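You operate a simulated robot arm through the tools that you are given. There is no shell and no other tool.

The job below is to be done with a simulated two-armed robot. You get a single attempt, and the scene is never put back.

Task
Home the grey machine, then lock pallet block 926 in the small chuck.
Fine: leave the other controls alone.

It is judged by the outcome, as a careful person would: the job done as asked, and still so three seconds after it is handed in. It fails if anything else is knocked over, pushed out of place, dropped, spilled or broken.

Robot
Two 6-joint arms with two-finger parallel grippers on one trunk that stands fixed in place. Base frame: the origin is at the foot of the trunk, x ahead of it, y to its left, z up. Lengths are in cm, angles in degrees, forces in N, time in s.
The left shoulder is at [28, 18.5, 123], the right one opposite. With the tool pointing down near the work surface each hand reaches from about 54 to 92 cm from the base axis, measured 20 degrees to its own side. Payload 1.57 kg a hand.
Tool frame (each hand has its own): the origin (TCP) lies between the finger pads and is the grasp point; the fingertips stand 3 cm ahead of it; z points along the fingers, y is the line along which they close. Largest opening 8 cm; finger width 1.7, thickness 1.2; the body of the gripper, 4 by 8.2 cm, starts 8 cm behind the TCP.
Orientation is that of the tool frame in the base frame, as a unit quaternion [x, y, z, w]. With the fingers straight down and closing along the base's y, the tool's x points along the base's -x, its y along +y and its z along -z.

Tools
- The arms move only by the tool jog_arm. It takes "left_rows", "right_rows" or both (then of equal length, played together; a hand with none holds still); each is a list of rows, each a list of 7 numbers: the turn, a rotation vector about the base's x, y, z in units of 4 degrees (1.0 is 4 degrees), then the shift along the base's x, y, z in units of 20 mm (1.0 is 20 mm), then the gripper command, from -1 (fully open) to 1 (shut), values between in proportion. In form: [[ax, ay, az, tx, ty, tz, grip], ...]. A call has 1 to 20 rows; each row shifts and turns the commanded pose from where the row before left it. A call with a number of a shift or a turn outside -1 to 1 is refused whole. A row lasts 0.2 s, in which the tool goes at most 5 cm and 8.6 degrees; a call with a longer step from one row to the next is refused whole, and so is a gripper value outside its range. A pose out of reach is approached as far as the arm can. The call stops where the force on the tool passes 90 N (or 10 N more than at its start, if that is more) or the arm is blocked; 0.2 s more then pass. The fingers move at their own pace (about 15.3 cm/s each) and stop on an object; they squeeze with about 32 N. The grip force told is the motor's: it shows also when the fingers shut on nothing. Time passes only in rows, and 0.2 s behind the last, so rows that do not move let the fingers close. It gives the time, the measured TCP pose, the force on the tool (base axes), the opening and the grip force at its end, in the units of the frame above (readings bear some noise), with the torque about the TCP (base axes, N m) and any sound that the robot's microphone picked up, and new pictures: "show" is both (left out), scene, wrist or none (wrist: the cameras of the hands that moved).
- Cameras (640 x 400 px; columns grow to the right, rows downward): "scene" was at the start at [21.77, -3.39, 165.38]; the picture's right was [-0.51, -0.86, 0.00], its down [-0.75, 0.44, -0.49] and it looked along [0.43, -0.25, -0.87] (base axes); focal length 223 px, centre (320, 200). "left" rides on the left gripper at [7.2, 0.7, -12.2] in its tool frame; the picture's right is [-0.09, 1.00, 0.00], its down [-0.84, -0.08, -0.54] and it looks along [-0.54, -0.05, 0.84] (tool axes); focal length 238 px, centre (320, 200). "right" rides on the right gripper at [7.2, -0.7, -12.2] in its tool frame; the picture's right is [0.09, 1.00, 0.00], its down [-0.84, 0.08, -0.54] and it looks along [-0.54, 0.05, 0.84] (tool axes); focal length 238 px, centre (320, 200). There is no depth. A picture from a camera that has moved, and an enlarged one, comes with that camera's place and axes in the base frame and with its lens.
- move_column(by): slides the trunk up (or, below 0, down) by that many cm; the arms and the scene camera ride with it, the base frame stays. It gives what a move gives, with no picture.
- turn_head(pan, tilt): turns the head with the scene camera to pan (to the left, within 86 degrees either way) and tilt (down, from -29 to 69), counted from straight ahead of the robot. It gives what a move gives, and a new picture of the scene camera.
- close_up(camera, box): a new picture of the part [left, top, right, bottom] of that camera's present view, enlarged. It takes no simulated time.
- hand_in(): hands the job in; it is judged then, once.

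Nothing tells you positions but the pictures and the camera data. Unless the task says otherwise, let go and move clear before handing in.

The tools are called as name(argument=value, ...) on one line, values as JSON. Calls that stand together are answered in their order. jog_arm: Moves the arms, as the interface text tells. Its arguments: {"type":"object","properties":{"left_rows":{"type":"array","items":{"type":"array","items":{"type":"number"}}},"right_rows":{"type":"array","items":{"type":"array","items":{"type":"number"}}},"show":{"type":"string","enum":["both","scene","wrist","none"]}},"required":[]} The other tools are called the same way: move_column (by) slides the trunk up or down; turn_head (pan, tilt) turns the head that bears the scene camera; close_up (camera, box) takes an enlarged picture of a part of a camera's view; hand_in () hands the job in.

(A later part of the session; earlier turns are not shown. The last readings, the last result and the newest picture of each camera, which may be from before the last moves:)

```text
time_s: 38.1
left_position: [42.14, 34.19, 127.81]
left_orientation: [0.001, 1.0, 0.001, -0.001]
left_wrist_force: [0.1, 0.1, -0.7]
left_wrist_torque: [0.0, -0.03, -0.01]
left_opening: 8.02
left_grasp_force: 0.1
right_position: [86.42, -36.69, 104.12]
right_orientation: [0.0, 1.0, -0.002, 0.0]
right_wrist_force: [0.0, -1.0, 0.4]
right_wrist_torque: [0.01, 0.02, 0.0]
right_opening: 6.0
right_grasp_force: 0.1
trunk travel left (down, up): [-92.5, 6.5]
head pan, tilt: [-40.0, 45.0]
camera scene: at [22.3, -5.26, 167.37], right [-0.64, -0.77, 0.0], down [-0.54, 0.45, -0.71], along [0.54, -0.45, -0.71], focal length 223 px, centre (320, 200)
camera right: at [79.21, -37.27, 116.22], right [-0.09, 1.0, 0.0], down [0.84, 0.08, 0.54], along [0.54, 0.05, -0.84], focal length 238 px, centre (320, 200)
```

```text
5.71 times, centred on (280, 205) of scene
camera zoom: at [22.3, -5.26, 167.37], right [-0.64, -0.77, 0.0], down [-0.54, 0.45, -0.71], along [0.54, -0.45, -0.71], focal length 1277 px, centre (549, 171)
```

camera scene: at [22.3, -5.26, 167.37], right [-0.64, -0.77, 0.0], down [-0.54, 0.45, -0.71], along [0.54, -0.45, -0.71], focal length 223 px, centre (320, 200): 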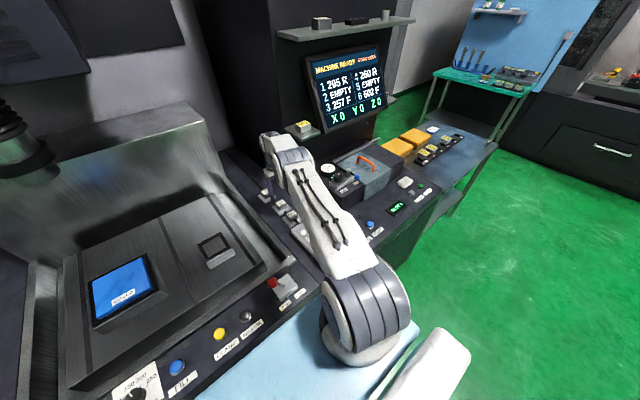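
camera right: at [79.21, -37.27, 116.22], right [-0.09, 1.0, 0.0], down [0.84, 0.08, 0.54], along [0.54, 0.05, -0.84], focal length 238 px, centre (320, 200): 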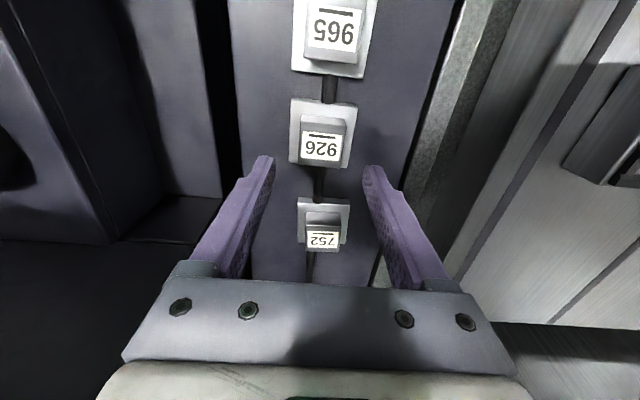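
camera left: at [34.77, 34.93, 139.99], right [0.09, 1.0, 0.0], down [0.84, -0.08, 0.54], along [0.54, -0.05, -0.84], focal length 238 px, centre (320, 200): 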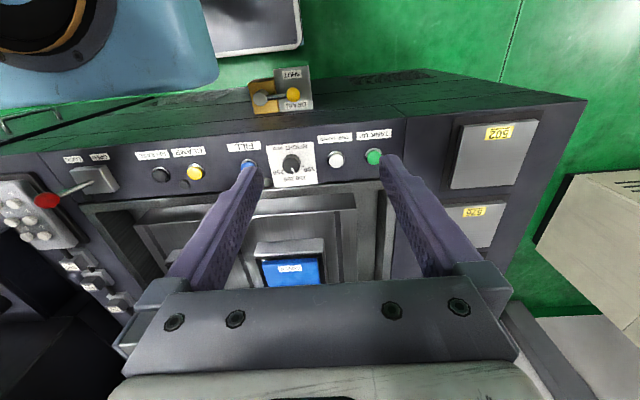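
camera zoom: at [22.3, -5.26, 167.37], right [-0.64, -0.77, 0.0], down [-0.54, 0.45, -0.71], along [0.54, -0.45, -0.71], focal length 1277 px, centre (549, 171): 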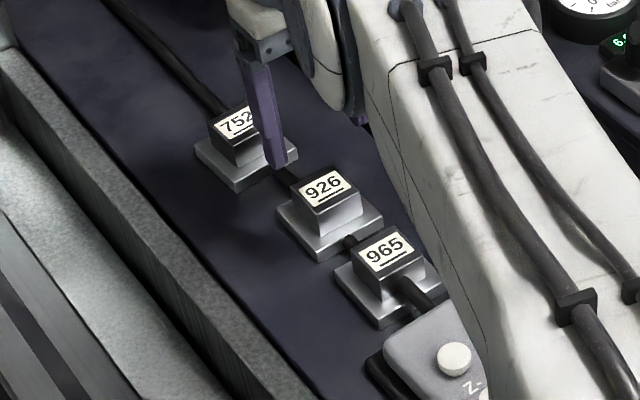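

The pads straddle 926 well. Lowering to grip its head (TCP about z 97.6) and closing.

jog_arm(right_rows=[[0, 0, 0, 0, 0.08, -0.8, -0.5], [0, 0, 0, 0, 0, -0.8, -0.5], [0, 0, 0, 0, 0, -0.8, -0.5], [0, 0, 0, 0, 0, -0.5, -0.5], [0, 0, 0, 0, 0, -0.35, -0.5]], show="both")

close_up(camera="right", box=[220, 60, 420, 260])

close_up(camera="scene", box=[240, 170, 320, 240])

```text
time_s: 39.3
left_position: [42.1, 34.32, 127.8]
left_orientation: [0.0, 1.0, 0.0, 0.0]
left_wrist_force: [-0.3, -0.1, -0.6]
left_wrist_torque: [-0.03, 0.01, 0.03]
left_opening: 8.01
left_grasp_force: 0.0
right_position: [86.36, -36.48, 97.68]
right_orientation: [0.0, 1.0, 0.0, 0.0]
right_wrist_force: [0.6, 0.8, 0.5]
right_wrist_torque: [0.0, 0.03, 0.0]
right_opening: 6.01
right_grasp_force: 0.1
trunk travel left (down, up): [-92.5, 6.5]
head pan, tilt: [-40.0, 45.0]
camera scene: at [22.29, -5.26, 167.37], right [-0.64, -0.77, 0.0], down [-0.54, 0.45, -0.71], along [0.54, -0.45, -0.71], focal length 223 px, centre (320, 200)
camera right: at [79.13, -37.07, 109.77], right [-0.09, 1.0, 0.0], down [0.84, 0.08, 0.54], along [0.54, 0.05, -0.84], focal length 238 px, centre (320, 200)
```

scene: 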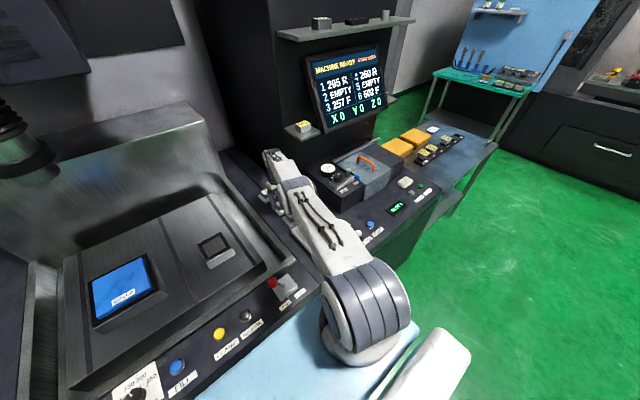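
right: 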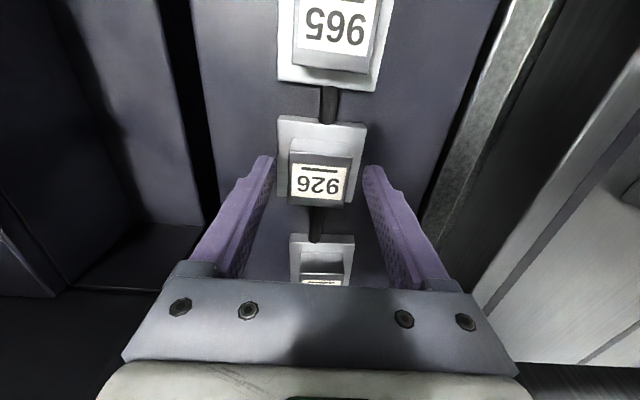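

```text
2.00 times, centred on (320, 160) of right
camera zoom: at [79.13, -37.07, 109.77], right [-0.09, 1.0, 0.0], down [0.84, 0.08, 0.54], along [0.54, 0.05, -0.84], focal length 477 px, centre (320, 280)
```

zoom: 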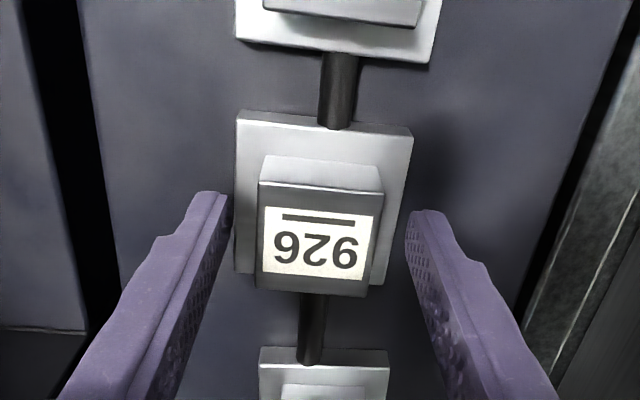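

```text
5.71 times, centred on (280, 205) of scene
camera zoom: at [22.29, -5.26, 167.37], right [-0.64, -0.77, 0.0], down [-0.54, 0.45, -0.71], along [0.54, -0.45, -0.71], focal length 1277 px, centre (549, 171)
```

zoom: 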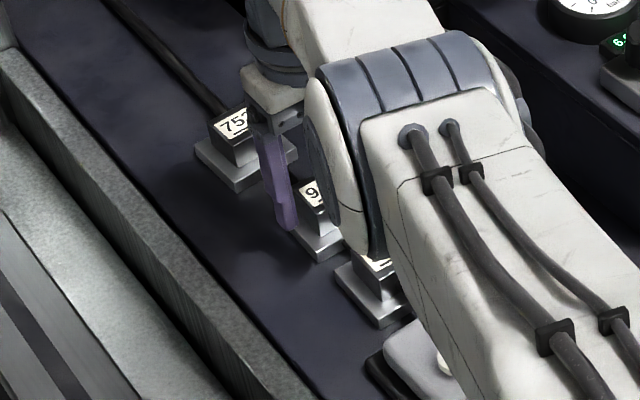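

Aligned. Closing the fingers on the head of 926.

jog_arm(right_rows=[[0, 0, 0, -0.05, 0, 0, 0.3], [0, 0, 0, 0, 0, 0, 1], [0, 0, 0, 0, 0, 0, 1]], show="wrist")

```text
time_s: 40.1
left_position: [42.11, 34.35, 127.87]
left_orientation: [0.0, 1.0, 0.0, 0.0]
left_wrist_force: [0.2, -0.9, -0.2]
left_wrist_torque: [-0.04, -0.01, 0.04]
left_opening: 8.0
left_grasp_force: 0.0
right_position: [86.32, -36.49, 97.57]
right_orientation: [0.0, 1.0, -0.001, 0.0]
right_wrist_force: [0.8, -0.4, 0.7]
right_wrist_torque: [0.08, -0.14, -0.04]
right_opening: 3.99
right_grasp_force: 32.0
trunk travel left (down, up): [-92.5, 6.5]
head pan, tilt: [-40.0, 45.0]
camera right: at [79.08, -37.06, 109.75], right [-0.09, 1.0, 0.0], down [0.84, 0.08, 0.54], along [0.54, 0.05, -0.84], focal length 238 px, centre (320, 200)
```

right: 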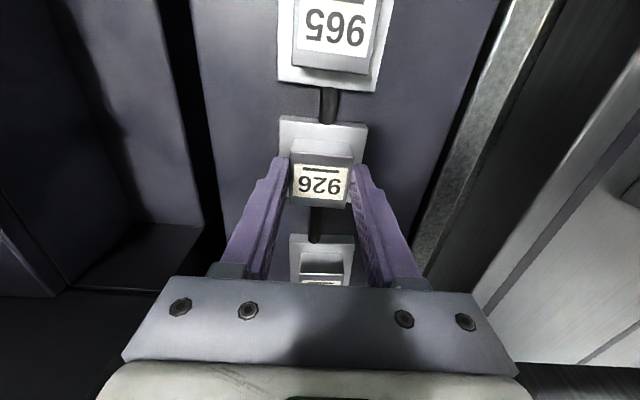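

Gripped at 4.0 cm opening. Lifting a little to see that it comes away freely with its base.

jog_arm(right_rows=[[0, 0, 0, 0, 0, 0.2, 1], [0, 0, 0, 0, 0, 0.3, 1], [0, 0, 0, 0, 0, 0.5, 1]], show="wrist")

close_up(camera="right", box=[220, 60, 420, 260])

close_up(camera="scene", box=[240, 170, 320, 240])

```text
time_s: 40.9
left_position: [42.1, 34.23, 127.74]
left_orientation: [0.001, 1.0, 0.0, 0.0]
left_wrist_force: [0.9, 0.2, -0.5]
left_wrist_torque: [-0.01, -0.02, 0.0]
left_opening: 8.01
left_grasp_force: 0.0
right_position: [86.3, -36.36, 99.75]
right_orientation: [-0.001, 1.0, -0.001, 0.0]
right_wrist_force: [0.0, -0.3, -4.3]
right_wrist_torque: [-0.02, 0.03, -0.03]
right_opening: 3.95
right_grasp_force: 32.1
trunk travel left (down, up): [-92.5, 6.5]
head pan, tilt: [-40.0, 45.0]
camera right: at [79.05, -37.05, 111.76], right [-0.09, 1.0, 0.0], down [0.84, 0.08, 0.54], along [0.54, 0.05, -0.84], focal length 238 px, centre (320, 200)
```

right: 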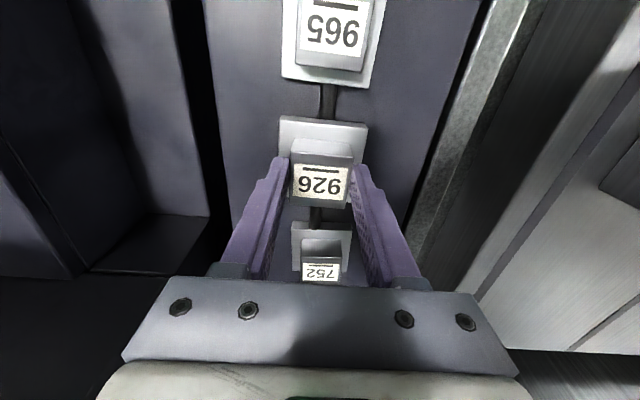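

```text
2.00 times, centred on (320, 160) of right
camera zoom: at [79.05, -37.05, 111.76], right [-0.09, 1.0, 0.0], down [0.84, 0.08, 0.54], along [0.54, 0.05, -0.84], focal length 477 px, centre (320, 280)
```

zoom: 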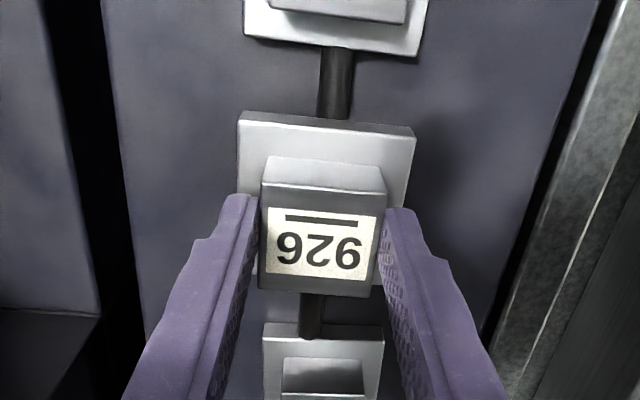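

```text
5.71 times, centred on (280, 205) of scene
camera zoom: at [22.32, -5.27, 167.37], right [-0.64, -0.77, 0.0], down [-0.54, 0.45, -0.71], along [0.54, -0.45, -0.71], focal length 1277 px, centre (549, 171)
```

zoom: 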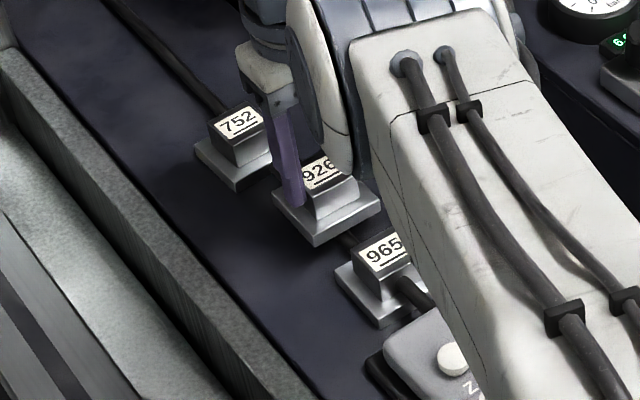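

The whole pallet block came up freely with its base plate (about 4.3 N), so it is the loose pallet block. I'll raise it and carry it over the small chuck.

jog_arm(right_rows=[[0, 0, 0, 0, 0, 0.8, 1], [0, 0, 0, 0, 0, 1, 1], [0, 0, 0, 0, 0, 1, 1], [0, 0, 0, 0, 0, 1, 1], [0, 0, 0, 0, 0, 1, 1], [0, 0, 0, 0, 0, 1, 1], [0, 0, 0, 0, 0, 1, 1], [0, 0, 0, -0.1, 0.5, 0.8, 1], [0, 0, 0, -0.1, 0.8, 0, 1], [0, 0, 0, -0.1, 0.9, 0, 1], [0, 0, 0, -0.1, 0.9, 0, 1], [0, 0, 0, -0.1, 0.9, 0, 1], [0, 0, 0, -0.1, 0.9, 0, 1], [0, 0, 0, -0.1, 0.9, 0, 1], [0, 0, 0, -0.1, 0.9, 0, 1], [0, 0, 0, -0.1, 0.9, 0, 1], [0, 0, 0, -0.1, 0.9, 0, 1]], show="both")

```text
time_s: 44.5
left_position: [42.09, 34.37, 127.81]
left_orientation: [0.001, 1.0, 0.0, 0.0]
left_wrist_force: [0.4, 0.1, -0.7]
left_wrist_torque: [-0.02, -0.01, -0.02]
left_opening: 7.99
left_grasp_force: 0.0
right_position: [84.28, -19.49, 114.76]
right_orientation: [0.0, 1.0, 0.0, 0.0]
right_wrist_force: [-1.4, -0.6, -4.4]
right_wrist_torque: [0.02, 0.01, 0.02]
right_opening: 3.96
right_grasp_force: 32.2
trunk travel left (down, up): [-92.5, 6.5]
head pan, tilt: [-40.0, 45.0]
camera scene: at [22.32, -5.25, 167.37], right [-0.64, -0.77, 0.0], down [-0.54, 0.45, -0.71], along [0.54, -0.45, -0.71], focal length 223 px, centre (320, 200)
camera right: at [76.96, -20.04, 126.96], right [-0.09, 1.0, 0.0], down [0.84, 0.08, 0.54], along [0.54, 0.05, -0.84], focal length 238 px, centre (320, 200)
```

scene: 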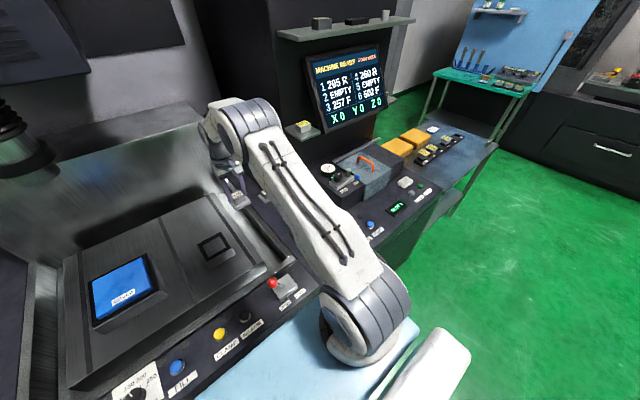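
right: 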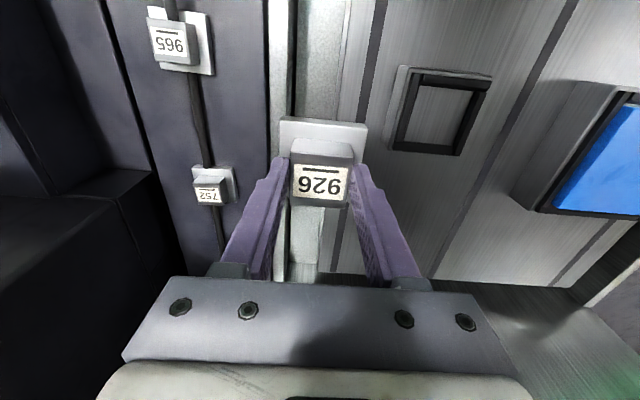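

Carrying well. I'll take a close look at the chuck from here to refine its centre before moving over it.

close_up(camera="right", box=[370, 50, 510, 170])

close_up(camera="scene", box=[190, 220, 250, 275])

```text
3.33 times, centred on (440, 110) of right
camera zoom: at [76.96, -20.04, 126.96], right [-0.09, 1.0, 0.0], down [0.84, 0.08, 0.54], along [0.54, 0.05, -0.84], focal length 794 px, centre (-80, 500)
```

zoom: 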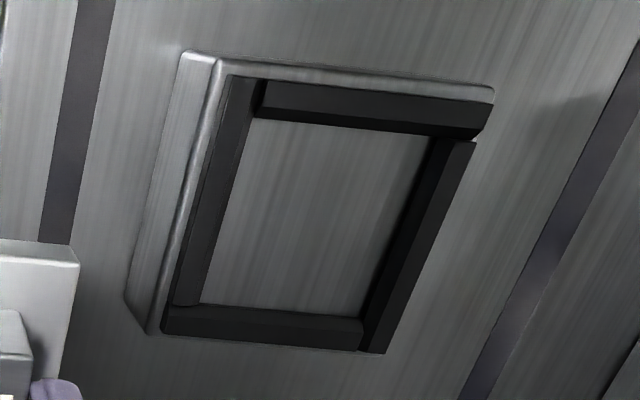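

```text
7.27 times, centred on (220, 248) of scene
camera zoom: at [22.32, -5.25, 167.37], right [-0.64, -0.77, 0.0], down [-0.54, 0.45, -0.71], along [0.54, -0.45, -0.71], focal length 1625 px, centre (1047, -146)
```

zoom: 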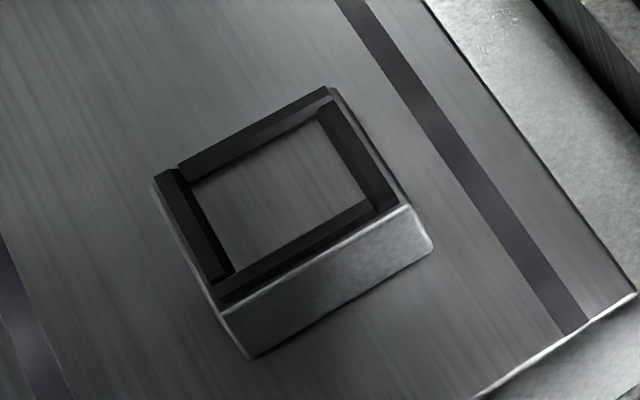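

The chuck pocket is about 6.65 cm square centred at roughly (83.1, -4.87), its floor near z 96.3, and the pallet base is centred on my TCP. Moving over it and down to hover.

jog_arm(right_rows=[[0, 0, 0, -0.074, 0.914, 0, 1], [0, 0, 0, -0.074, 0.914, 0, 1], [0, 0, 0, -0.074, 0.914, 0, 1], [0, 0, 0, -0.074, 0.914, 0, 1], [0, 0, 0, -0.074, 0.914, 0, 1], [0, 0, 0, -0.074, 0.914, 0, 1], [0, 0, 0, -0.074, 0.914, 0, 1], [0, 0, 0, -0.074, 0.914, 0, 1], [0, 0, 0, 0, 0, -0.9, 1], [0, 0, 0, 0, 0, -0.9, 1], [0, 0, 0, 0, 0, -0.9, 1], [0, 0, 0, 0, 0, -0.9, 1]], show="both")

close_up(camera="right", box=[220, 60, 420, 260])

close_up(camera="scene", box=[180, 200, 260, 280])

```text
time_s: 47.1
left_position: [42.07, 34.21, 127.89]
left_orientation: [0.001, 1.0, 0.0, 0.0]
left_wrist_force: [0.2, 0.3, 0.9]
left_wrist_torque: [0.0, -0.03, -0.01]
left_opening: 7.98
left_grasp_force: 0.1
right_position: [83.3, -4.76, 107.68]
right_orientation: [-0.001, 1.0, -0.002, 0.0]
right_wrist_force: [0.0, -0.1, -5.5]
right_wrist_torque: [0.01, 0.01, -0.03]
right_opening: 3.96
right_grasp_force: 31.7
trunk travel left (down, up): [-92.5, 6.5]
head pan, tilt: [-40.0, 45.0]
camera scene: at [22.32, -5.25, 167.37], right [-0.64, -0.77, 0.0], down [-0.54, 0.45, -0.71], along [0.54, -0.45, -0.71], focal length 223 px, centre (320, 200)
camera right: at [75.97, -5.39, 119.88], right [-0.09, 1.0, 0.0], down [0.84, 0.08, 0.54], along [0.54, 0.05, -0.84], focal length 238 px, centre (320, 200)
```

scene: 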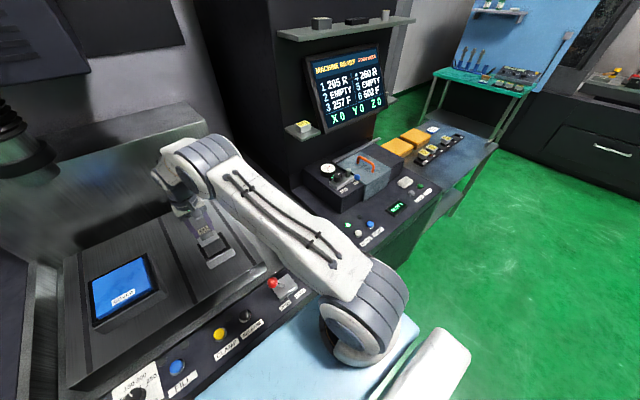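
right: 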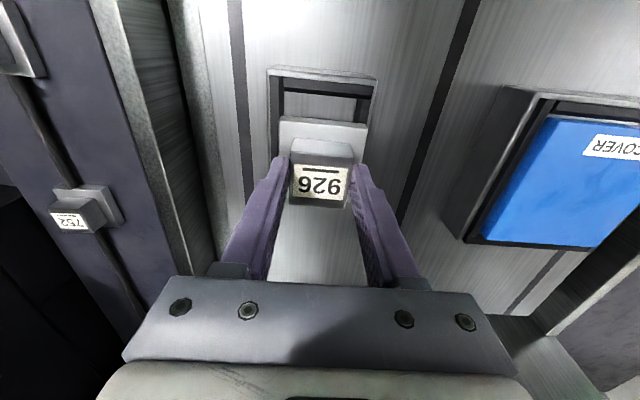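

```text
2.00 times, centred on (320, 160) of right
camera zoom: at [75.97, -5.39, 119.88], right [-0.09, 1.0, 0.0], down [0.84, 0.08, 0.54], along [0.54, 0.05, -0.84], focal length 477 px, centre (320, 280)
```

zoom: 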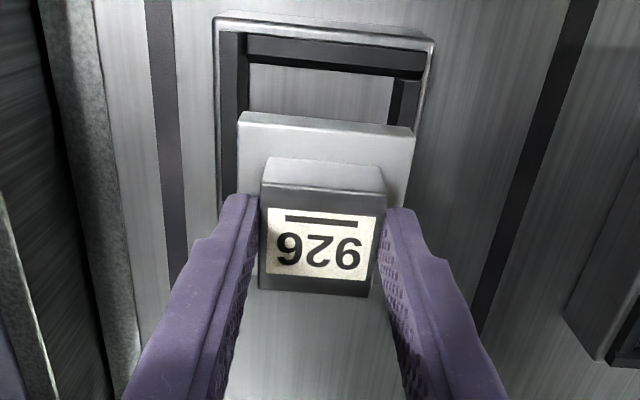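

```text
5.00 times, centred on (220, 240) of scene
camera zoom: at [22.32, -5.25, 167.37], right [-0.64, -0.77, 0.0], down [-0.54, 0.45, -0.71], along [0.54, -0.45, -0.71], focal length 1117 px, centre (820, 0)
```

zoom: 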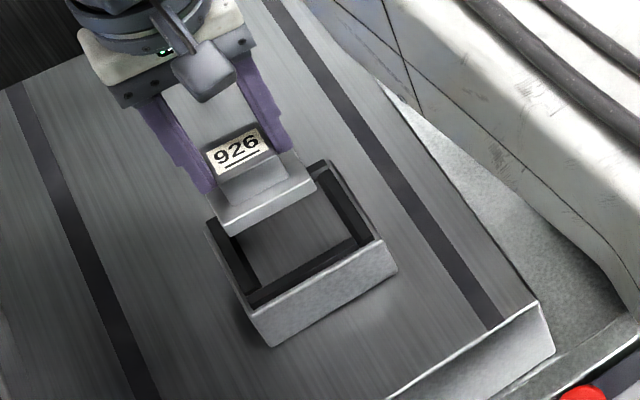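

Nearly centred; I'll nudge by about 1.5 mm and lower to just above the jaws.

jog_arm(right_rows=[[0, 0, 0, -0.05, -0.08, -0.6, 1], [0, 0, 0, 0, 0, -0.6, 1], [0, 0, 0, 0, 0, -0.6, 1], [0, 0, 0, 0, 0, -0.5, 1]], show="both")

close_up(camera="right", box=[220, 60, 420, 260])

close_up(camera="scene", box=[180, 210, 260, 280])

```text
time_s: 48.1
left_position: [42.13, 34.32, 127.83]
left_orientation: [0.001, 1.0, -0.001, 0.0]
left_wrist_force: [0.6, 0.2, 0.8]
left_wrist_torque: [-0.01, 0.0, -0.03]
left_opening: 7.99
left_grasp_force: 0.0
right_position: [83.17, -4.98, 103.1]
right_orientation: [0.0, 1.0, -0.001, 0.0]
right_wrist_force: [-0.4, -0.2, -4.9]
right_wrist_torque: [-0.01, 0.02, 0.01]
right_opening: 3.96
right_grasp_force: 31.6
trunk travel left (down, up): [-92.5, 6.5]
head pan, tilt: [-40.0, 45.0]
camera scene: at [22.31, -5.25, 167.37], right [-0.64, -0.77, 0.0], down [-0.54, 0.45, -0.71], along [0.54, -0.45, -0.71], focal length 223 px, centre (320, 200)
camera right: at [75.9, -5.55, 115.25], right [-0.09, 1.0, 0.0], down [0.84, 0.08, 0.54], along [0.54, 0.05, -0.84], focal length 238 px, centre (320, 200)
```

scene: 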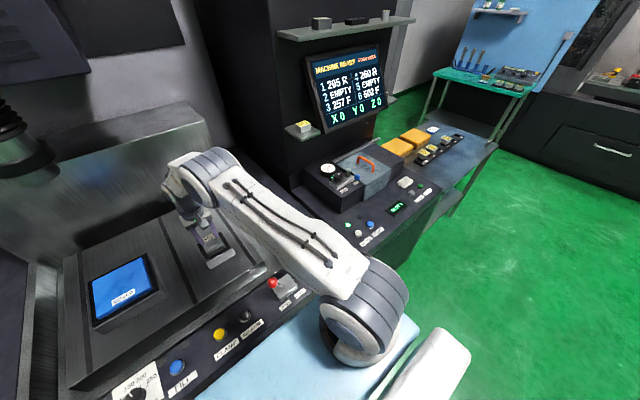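
right: 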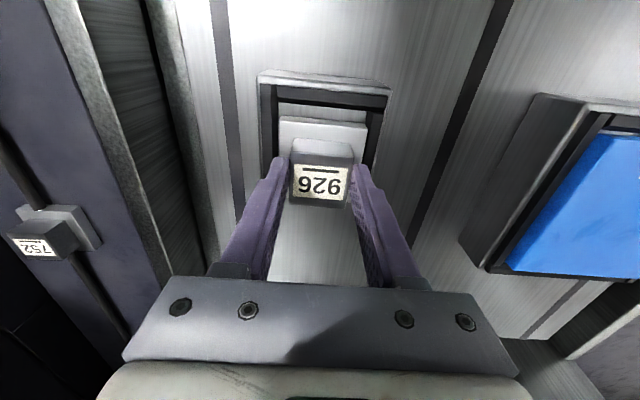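

```text
2.00 times, centred on (320, 160) of right
camera zoom: at [75.9, -5.55, 115.25], right [-0.09, 1.0, 0.0], down [0.84, 0.08, 0.54], along [0.54, 0.05, -0.84], focal length 477 px, centre (320, 280)
```

zoom: 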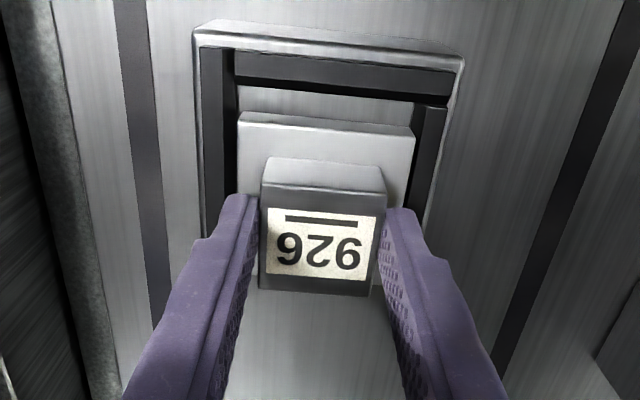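

```text
5.71 times, centred on (220, 245) of scene
camera zoom: at [22.31, -5.25, 167.37], right [-0.64, -0.77, 0.0], down [-0.54, 0.45, -0.71], along [0.54, -0.45, -0.71], focal length 1277 px, centre (891, -57)
```

zoom: 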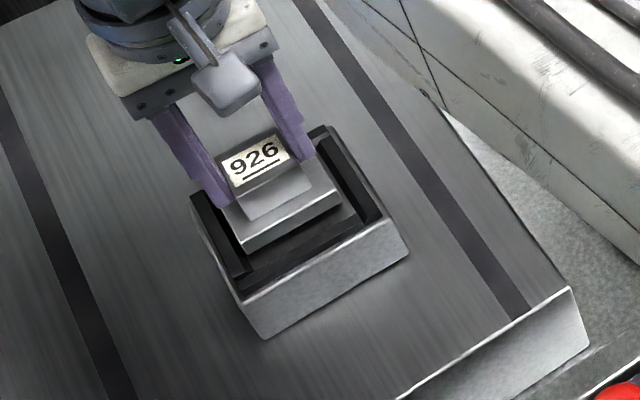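

The base sits centred between the jaws in view. Lowering gently into the pocket.

jog_arm(right_rows=[[0, 0, 0, 0, 0, -0.25, 1], [0, 0, 0, 0, 0, -0.25, 1], [0, 0, 0, 0, 0, -0.2, 1]], show="both")

close_up(camera="right", box=[220, 60, 420, 260])

close_up(camera="scene", box=[190, 220, 250, 275])

```text
time_s: 48.9
left_position: [41.85, 34.31, 127.83]
left_orientation: [0.002, 1.0, 0.0, 0.001]
left_wrist_force: [-0.2, -0.1, 0.2]
left_wrist_torque: [0.02, 0.0, 0.02]
left_opening: 8.0
left_grasp_force: 0.1
right_position: [82.85, -4.82, 101.94]
right_orientation: [0.0, 1.0, -0.001, 0.002]
right_wrist_force: [-9.5, -1.5, 21.8]
right_wrist_torque: [0.01, 0.14, 0.0]
right_opening: 3.99
right_grasp_force: 31.8
trunk travel left (down, up): [-92.5, 6.5]
head pan, tilt: [-40.0, 45.0]
camera scene: at [22.12, -5.25, 167.43], right [-0.64, -0.77, 0.0], down [-0.54, 0.45, -0.71], along [0.54, -0.45, -0.71], focal length 223 px, centre (320, 200)
camera right: at [75.7, -5.51, 114.03], right [-0.09, 1.0, 0.0], down [0.83, 0.08, 0.55], along [0.54, 0.05, -0.84], focal length 238 px, centre (320, 200)
```

scene: 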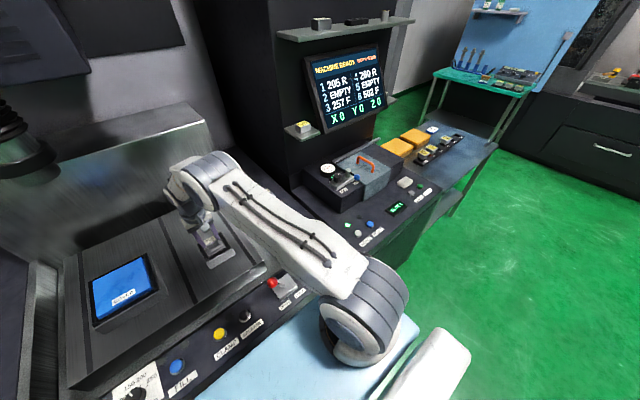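
right: 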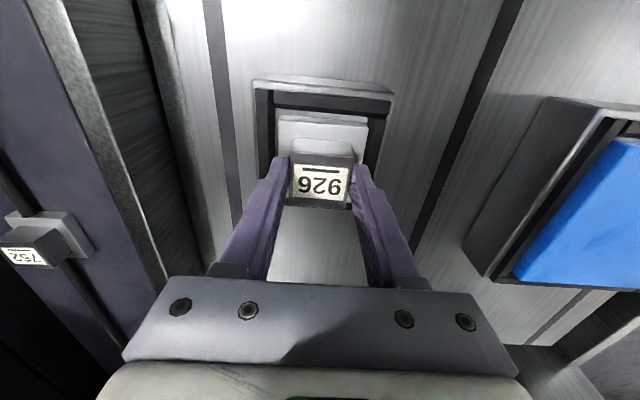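

```text
2.00 times, centred on (320, 160) of right
camera zoom: at [75.7, -5.51, 114.03], right [-0.09, 1.0, 0.0], down [0.83, 0.08, 0.55], along [0.54, 0.05, -0.84], focal length 477 px, centre (320, 280)
```

zoom: 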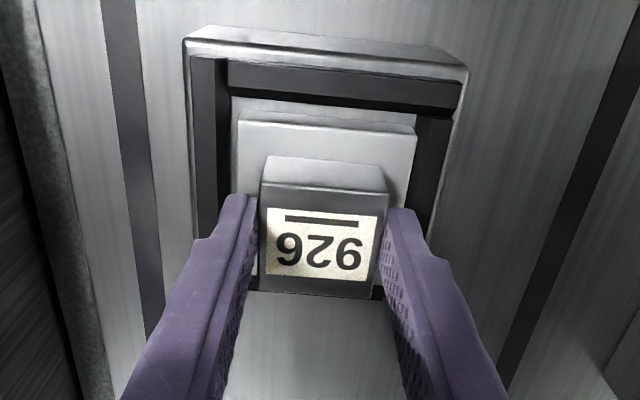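

```text
7.27 times, centred on (220, 248) of scene
camera zoom: at [22.12, -5.25, 167.43], right [-0.64, -0.77, 0.0], down [-0.54, 0.45, -0.71], along [0.54, -0.45, -0.71], focal length 1625 px, centre (1047, -146)
```

zoom: 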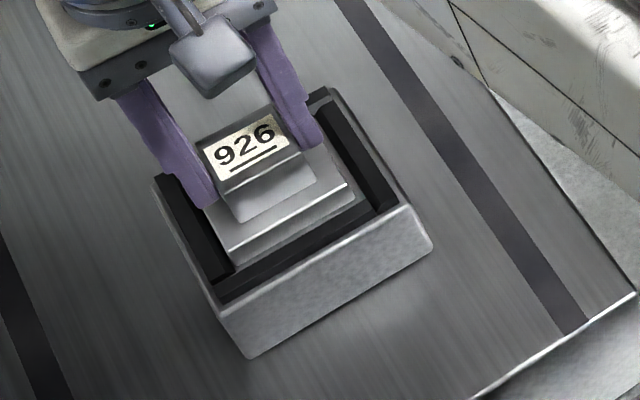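

Light contact: the far edge is touching the far jaw's bevel (pushback in -x), with a wider gap on the near side. I'll ease up, shift about 3 mm toward me, and lower again.

jog_arm(right_rows=[[0, 0, 0, 0, 0, 0.3, 1], [0, 0, 0, -0.17, 0, 0, 1], [0, 0, 0, 0, 0, -0.2, 1], [0, 0, 0, 0, 0, -0.15, 1]], show="both")

close_up(camera="right", box=[220, 60, 420, 260])

close_up(camera="scene", box=[190, 220, 250, 275])

```text
time_s: 49.9
left_position: [41.85, 34.19, 127.87]
left_orientation: [0.001, 1.0, 0.0, 0.0]
left_wrist_force: [0.1, 0.1, 1.0]
left_wrist_torque: [0.0, -0.01, 0.0]
left_opening: 7.99
left_grasp_force: 0.0
right_position: [82.72, -5.06, 101.76]
right_orientation: [0.001, 1.0, 0.0, 0.002]
right_wrist_force: [-6.8, -2.9, 23.3]
right_wrist_torque: [-0.05, 0.16, 0.01]
right_opening: 4.0
right_grasp_force: 31.5
trunk travel left (down, up): [-92.5, 6.5]
head pan, tilt: [-40.0, 45.0]
camera scene: at [22.12, -5.28, 167.44], right [-0.64, -0.77, 0.0], down [-0.54, 0.46, -0.71], along [0.54, -0.45, -0.71], focal length 223 px, centre (320, 200)
camera right: at [75.41, -5.56, 113.98], right [-0.09, 1.0, 0.0], down [0.83, 0.08, 0.54], along [0.54, 0.05, -0.84], focal length 238 px, centre (320, 200)
```

scene: 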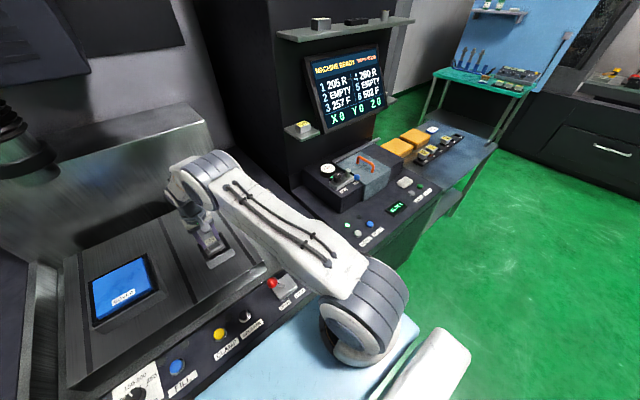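
right: 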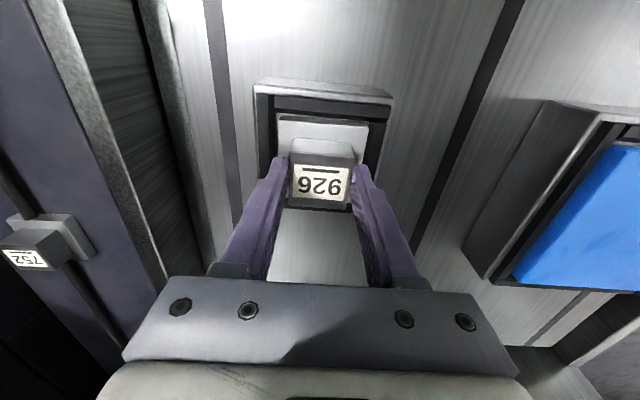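

```text
2.00 times, centred on (320, 160) of right
camera zoom: at [75.41, -5.56, 113.98], right [-0.09, 1.0, 0.0], down [0.83, 0.08, 0.54], along [0.54, 0.05, -0.84], focal length 477 px, centre (320, 280)
```

zoom: 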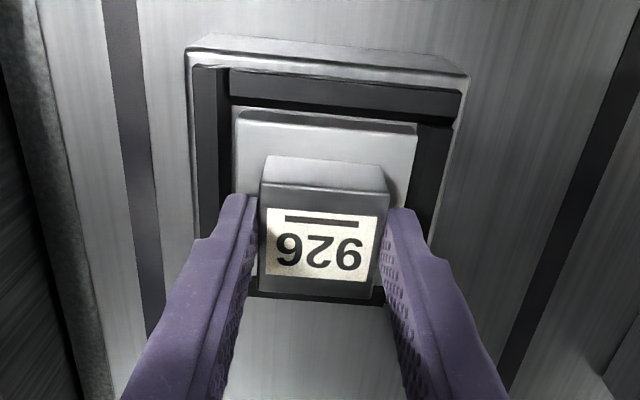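

```text
7.27 times, centred on (220, 248) of scene
camera zoom: at [22.12, -5.28, 167.44], right [-0.64, -0.77, 0.0], down [-0.54, 0.46, -0.71], along [0.54, -0.45, -0.71], focal length 1625 px, centre (1047, -146)
```

zoom: 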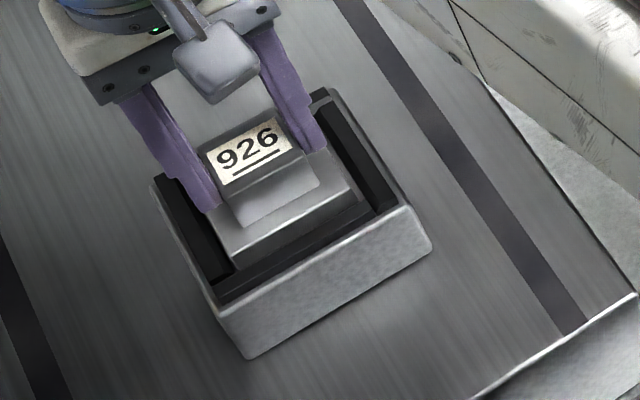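

close_up(camera="scene", box=[203, 232, 233, 266])

close_up(camera="right", box=[255, 75, 395, 165])

close_up(camera="left", box=[120, 150, 240, 280])

```text
11.76 times, centred on (218, 249) of scene
camera zoom: at [22.12, -5.28, 167.44], right [-0.64, -0.77, 0.0], down [-0.54, 0.46, -0.71], along [0.54, -0.45, -0.71], focal length 2628 px, centre (1520, -376)
```

zoom: 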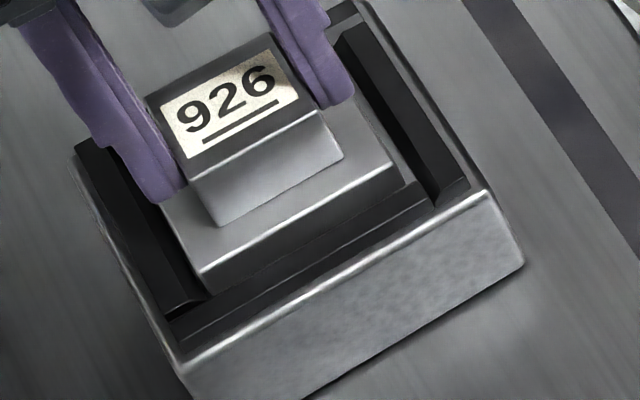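

```text
4.44 times, centred on (325, 120) of right
camera zoom: at [75.41, -5.56, 113.98], right [-0.09, 1.0, 0.0], down [0.83, 0.08, 0.54], along [0.54, 0.05, -0.84], focal length 1059 px, centre (298, 556)
```

zoom: 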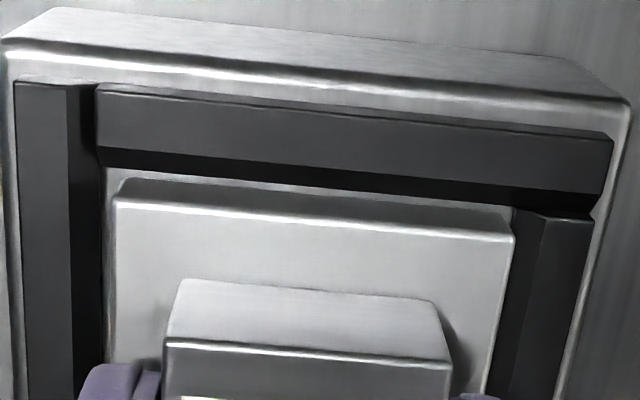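

```text
3.08 times, centred on (180, 215) of left
camera zoom: at [34.66, 34.89, 140.08], right [0.09, 1.0, 0.0], down [0.84, -0.08, 0.54], along [0.54, -0.05, -0.84], focal length 733 px, centre (751, 154)
```

zoom: 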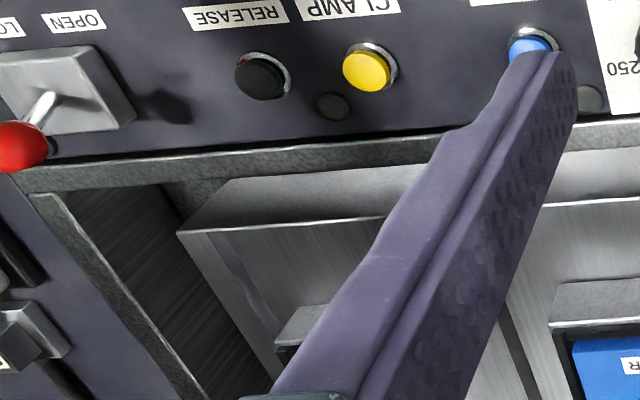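

The jaws have chamfered lead-ins and the base seems to be riding slightly on the far/left-hand chamfers. I'll ease up, shift a couple of millimetres more, and lower again.

jog_arm(right_rows=[[0, 0, 0, 0, 0, 0.3, 1], [0, 0, 0, -0.1, -0.05, 0, 1], [0, 0, 0, 0, 0, -0.2, 1], [0, 0, 0, 0, 0, -0.1, 1], [0, 0, 0, 0, 0, -0.1, 1]], show="wrist")

close_up(camera="scene", box=[203, 232, 233, 266])

close_up(camera="right", box=[255, 75, 395, 165])

```text
time_s: 51.1
left_position: [41.85, 34.34, 127.87]
left_orientation: [0.0, 1.0, 0.001, 0.0]
left_wrist_force: [-0.2, 0.8, -0.6]
left_wrist_torque: [-0.01, -0.03, 0.0]
left_opening: 7.99
left_grasp_force: 0.1
right_position: [82.57, -5.02, 101.58]
right_orientation: [-0.001, 1.0, 0.0, 0.003]
right_wrist_force: [0.7, -0.6, 23.0]
right_wrist_torque: [0.62, -0.05, 0.02]
right_opening: 3.99
right_grasp_force: 31.9
trunk travel left (down, up): [-92.5, 6.5]
head pan, tilt: [-40.0, 45.0]
camera right: at [75.25, -5.59, 113.66], right [-0.09, 1.0, 0.0], down [0.83, 0.08, 0.55], along [0.54, 0.05, -0.84], focal length 238 px, centre (320, 200)
```

right: 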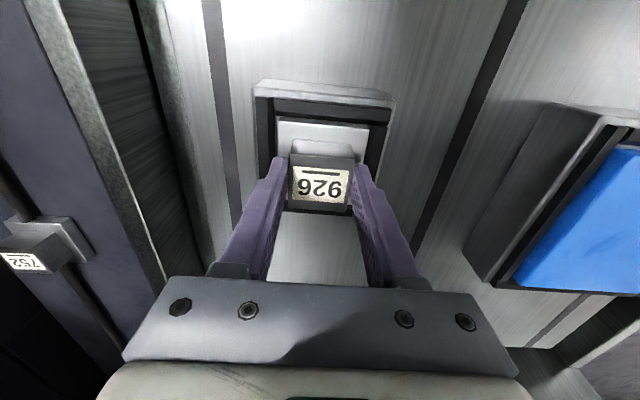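

```text
11.76 times, centred on (218, 249) of scene
camera zoom: at [22.17, -5.25, 167.42], right [-0.64, -0.77, 0.0], down [-0.54, 0.45, -0.71], along [0.54, -0.45, -0.71], focal length 2628 px, centre (1520, -376)
```

zoom: 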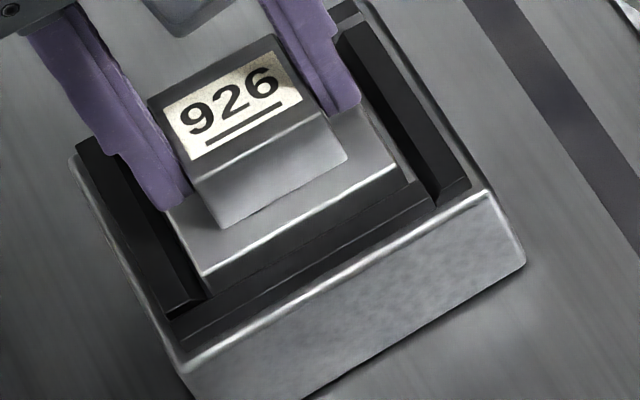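

```text
4.44 times, centred on (325, 120) of right
camera zoom: at [75.25, -5.59, 113.66], right [-0.09, 1.0, 0.0], down [0.83, 0.08, 0.55], along [0.54, 0.05, -0.84], focal length 1059 px, centre (298, 556)
```

zoom: 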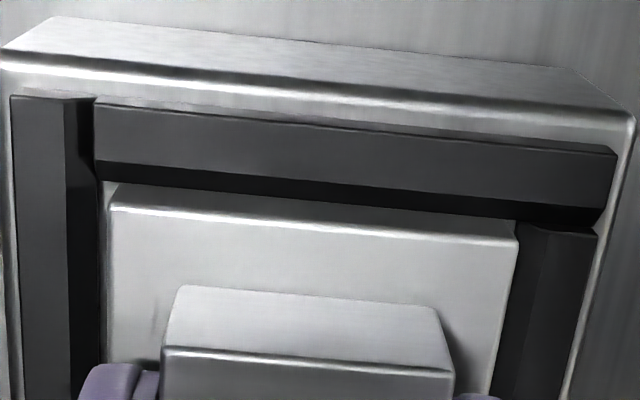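

Now the contact is on the +y side only (torque about x), and the view says the pocket centre is ~1.7 mm further to -y. I'll correct that and lower again.

jog_arm(right_rows=[[0, 0, 0, 0, 0, 0.25, 1], [0, 0, 0, 0, -0.09, 0, 1], [0, 0, 0, 0, 0, -0.2, 1], [0, 0, 0, 0, 0, -0.1, 1], [0, 0, 0, 0, 0, -0.1, 1]], show="wrist")

close_up(camera="scene", box=[203, 232, 233, 266])

close_up(camera="right", box=[255, 75, 395, 165])

```text
time_s: 52.3
left_position: [42.01, 34.39, 127.75]
left_orientation: [0.0, 1.0, 0.001, -0.001]
left_wrist_force: [0.3, -0.4, -0.1]
left_wrist_torque: [-0.03, -0.01, -0.01]
left_opening: 8.01
left_grasp_force: 0.1
right_position: [82.42, -5.04, 101.33]
right_orientation: [-0.001, 1.0, -0.001, 0.001]
right_wrist_force: [3.2, 8.1, 23.0]
right_wrist_torque: [0.27, 0.04, -0.11]
right_opening: 3.99
right_grasp_force: 32.1
trunk travel left (down, up): [-92.5, 6.5]
head pan, tilt: [-40.0, 45.0]
camera right: at [75.24, -5.7, 113.46], right [-0.09, 1.0, 0.0], down [0.84, 0.08, 0.54], along [0.54, 0.05, -0.84], focal length 238 px, centre (320, 200)
```

right: 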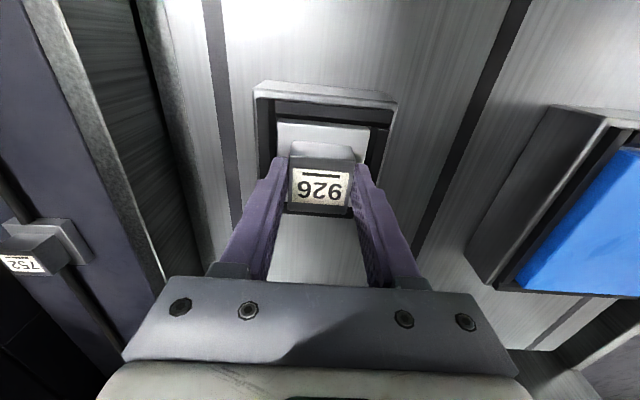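

```text
11.76 times, centred on (218, 249) of scene
camera zoom: at [22.18, -5.18, 167.42], right [-0.64, -0.77, 0.0], down [-0.54, 0.45, -0.71], along [0.54, -0.45, -0.71], focal length 2628 px, centre (1520, -376)
```

zoom: 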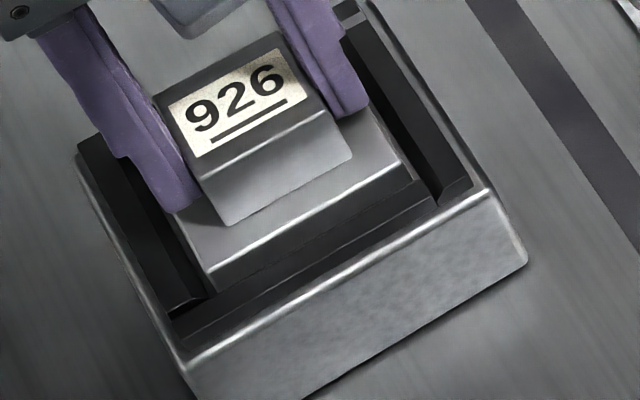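

```text
4.44 times, centred on (325, 120) of right
camera zoom: at [75.24, -5.7, 113.46], right [-0.09, 1.0, 0.0], down [0.84, 0.08, 0.54], along [0.54, 0.05, -0.84], focal length 1059 px, centre (298, 556)
```

zoom: 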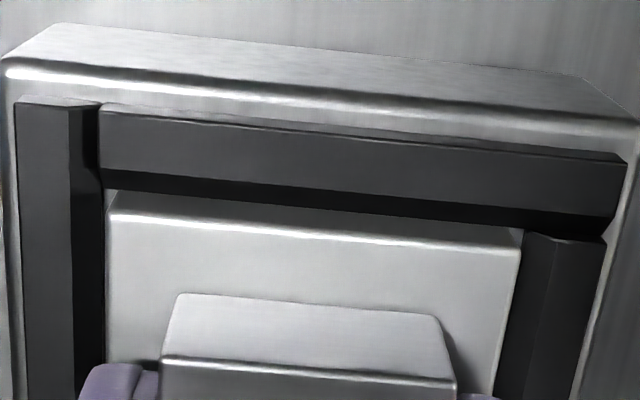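

It has gone deeper again (TCP 101.33, about where the floor should be). I'll relieve the downward load slightly and see what forces remain.

jog_arm(right_rows=[[0, 0, 0, 0.02, 0.03, 0.08, 1], [0, 0, 0, 0, 0, 0, 1]], show="none")

```text
time_s: 52.9
left_position: [42.04, 34.32, 127.85]
left_orientation: [0.0, 1.0, -0.001, 0.001]
left_wrist_force: [0.3, 1.2, 0.2]
left_wrist_torque: [0.05, 0.01, 0.02]
left_opening: 7.99
left_grasp_force: 0.0
right_position: [82.64, -5.1, 101.41]
right_orientation: [0.0, 1.0, -0.001, 0.002]
right_wrist_force: [2.5, 7.0, 17.0]
right_wrist_torque: [0.33, -0.61, 0.03]
right_opening: 3.98
right_grasp_force: 31.8
trunk travel left (down, up): [-92.5, 6.5]
head pan, tilt: [-40.0, 45.0]
```

jog_arm(right_rows=[[0, 0, 0, 0, 0, 0.12, 1], [0, 0, 0, 0, 0.05, 0, 1], [0, 0, 0, 0, 0, -0.12, 1], [0, 0, 0, 0, 0, -0.08, 1], [0, 0, 0, 0, 0, -0.05, 1]], show="none")

close_up(camera="scene", box=[203, 232, 233, 266])

close_up(camera="right", box=[255, 75, 395, 165])

```text
time_s: 54.1
left_position: [42.05, 34.29, 127.85]
left_orientation: [0.001, 1.0, 0.0, 0.001]
left_wrist_force: [0.2, -0.1, 0.1]
left_wrist_torque: [0.02, 0.0, 0.0]
left_opening: 8.0
left_grasp_force: 0.0
right_position: [82.49, -5.1, 101.11]
right_orientation: [0.0, 1.0, -0.002, 0.001]
right_wrist_force: [2.8, -3.8, 23.5]
right_wrist_torque: [0.03, -0.03, 0.0]
right_opening: 3.97
right_grasp_force: 31.8
trunk travel left (down, up): [-92.5, 6.5]
head pan, tilt: [-40.0, 45.0]
```

```text
11.76 times, centred on (218, 249) of scene
camera zoom: at [22.18, -5.28, 167.4], right [-0.64, -0.77, 0.0], down [-0.54, 0.46, -0.71], along [0.54, -0.46, -0.71], focal length 2628 px, centre (1520, -376)
```

zoom: 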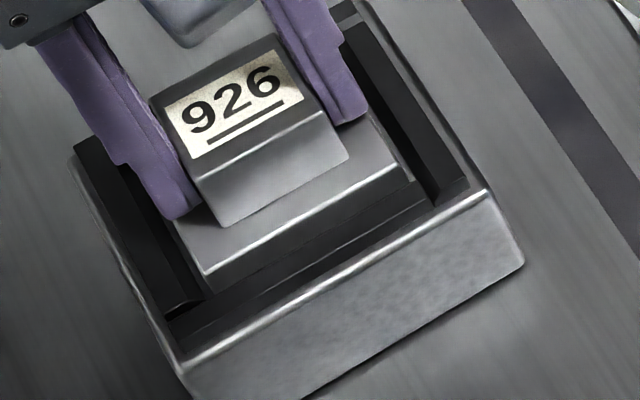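

```text
4.44 times, centred on (325, 120) of right
camera zoom: at [75.2, -5.66, 113.23], right [-0.09, 1.0, 0.0], down [0.84, 0.08, 0.54], along [0.54, 0.05, -0.84], focal length 1059 px, centre (298, 556)
```

zoom: 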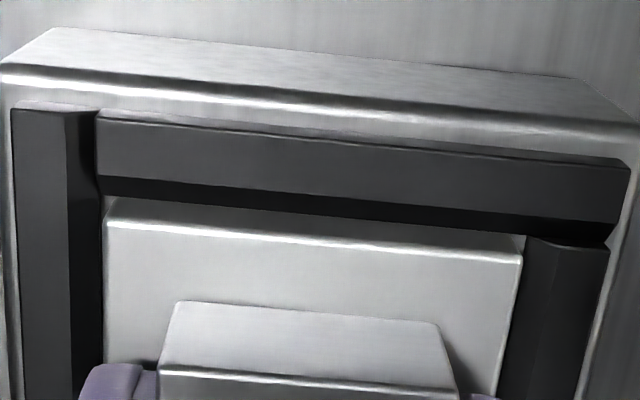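

The fingers have actually slid down the head while the block stayed at the same height, so it has been resting in the pocket since the first contact. I'll unload the arm, open the fingers slightly and back off upward to inspect how it sits.

jog_arm(right_rows=[[0, 0, 0, 0, 0, 0.09, 1], [0, 0, 0, 0, 0, 0, 1], [0, 0, 0, 0, 0, 0, -0.2], [0, 0, 0, 0, 0, 0, -0.45]], show="wrist")

close_up(camera="right", box=[255, 75, 395, 165])

close_up(camera="scene", box=[203, 232, 233, 266])

```text
time_s: 55.1
left_position: [41.97, 34.32, 127.89]
left_orientation: [0.0, 1.0, 0.0, 0.0]
left_wrist_force: [0.6, 0.0, -0.4]
left_wrist_torque: [-0.05, -0.02, -0.01]
left_opening: 7.99
left_grasp_force: 0.1
right_position: [82.17, -4.86, 100.93]
right_orientation: [-0.001, 1.0, -0.001, -0.002]
right_wrist_force: [0.1, 0.7, 0.4]
right_wrist_torque: [-0.01, -0.01, 0.0]
right_opening: 5.74
right_grasp_force: 0.1
trunk travel left (down, up): [-92.5, 6.5]
head pan, tilt: [-40.0, 45.0]
camera right: at [75.11, -5.51, 113.1], right [-0.09, 1.0, 0.0], down [0.84, 0.08, 0.54], along [0.54, 0.05, -0.84], focal length 238 px, centre (320, 200)
```

right: 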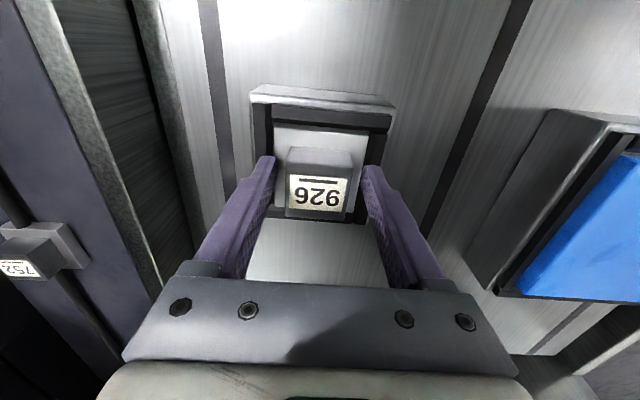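

```text
4.44 times, centred on (325, 120) of right
camera zoom: at [75.11, -5.51, 113.1], right [-0.09, 1.0, 0.0], down [0.84, 0.08, 0.54], along [0.54, 0.05, -0.84], focal length 1059 px, centre (298, 556)
```

zoom: 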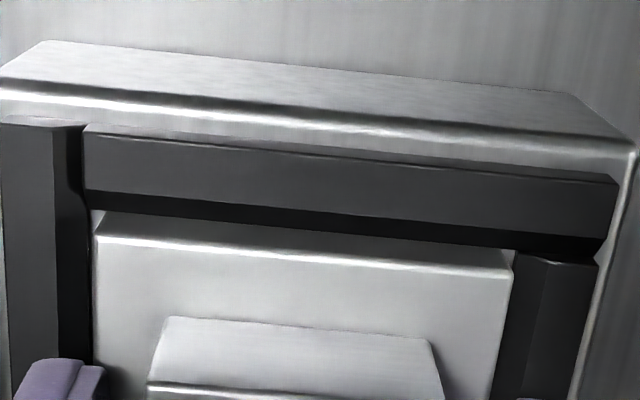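

```text
11.76 times, centred on (218, 249) of scene
camera zoom: at [22.27, -5.25, 167.36], right [-0.64, -0.77, 0.0], down [-0.54, 0.45, -0.71], along [0.54, -0.45, -0.71], focal length 2628 px, centre (1520, -376)
```

zoom: 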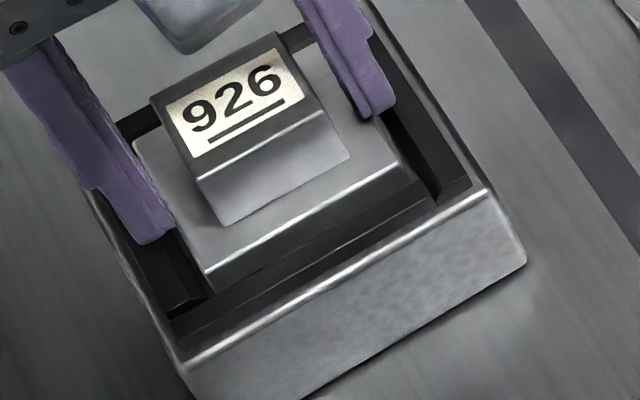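

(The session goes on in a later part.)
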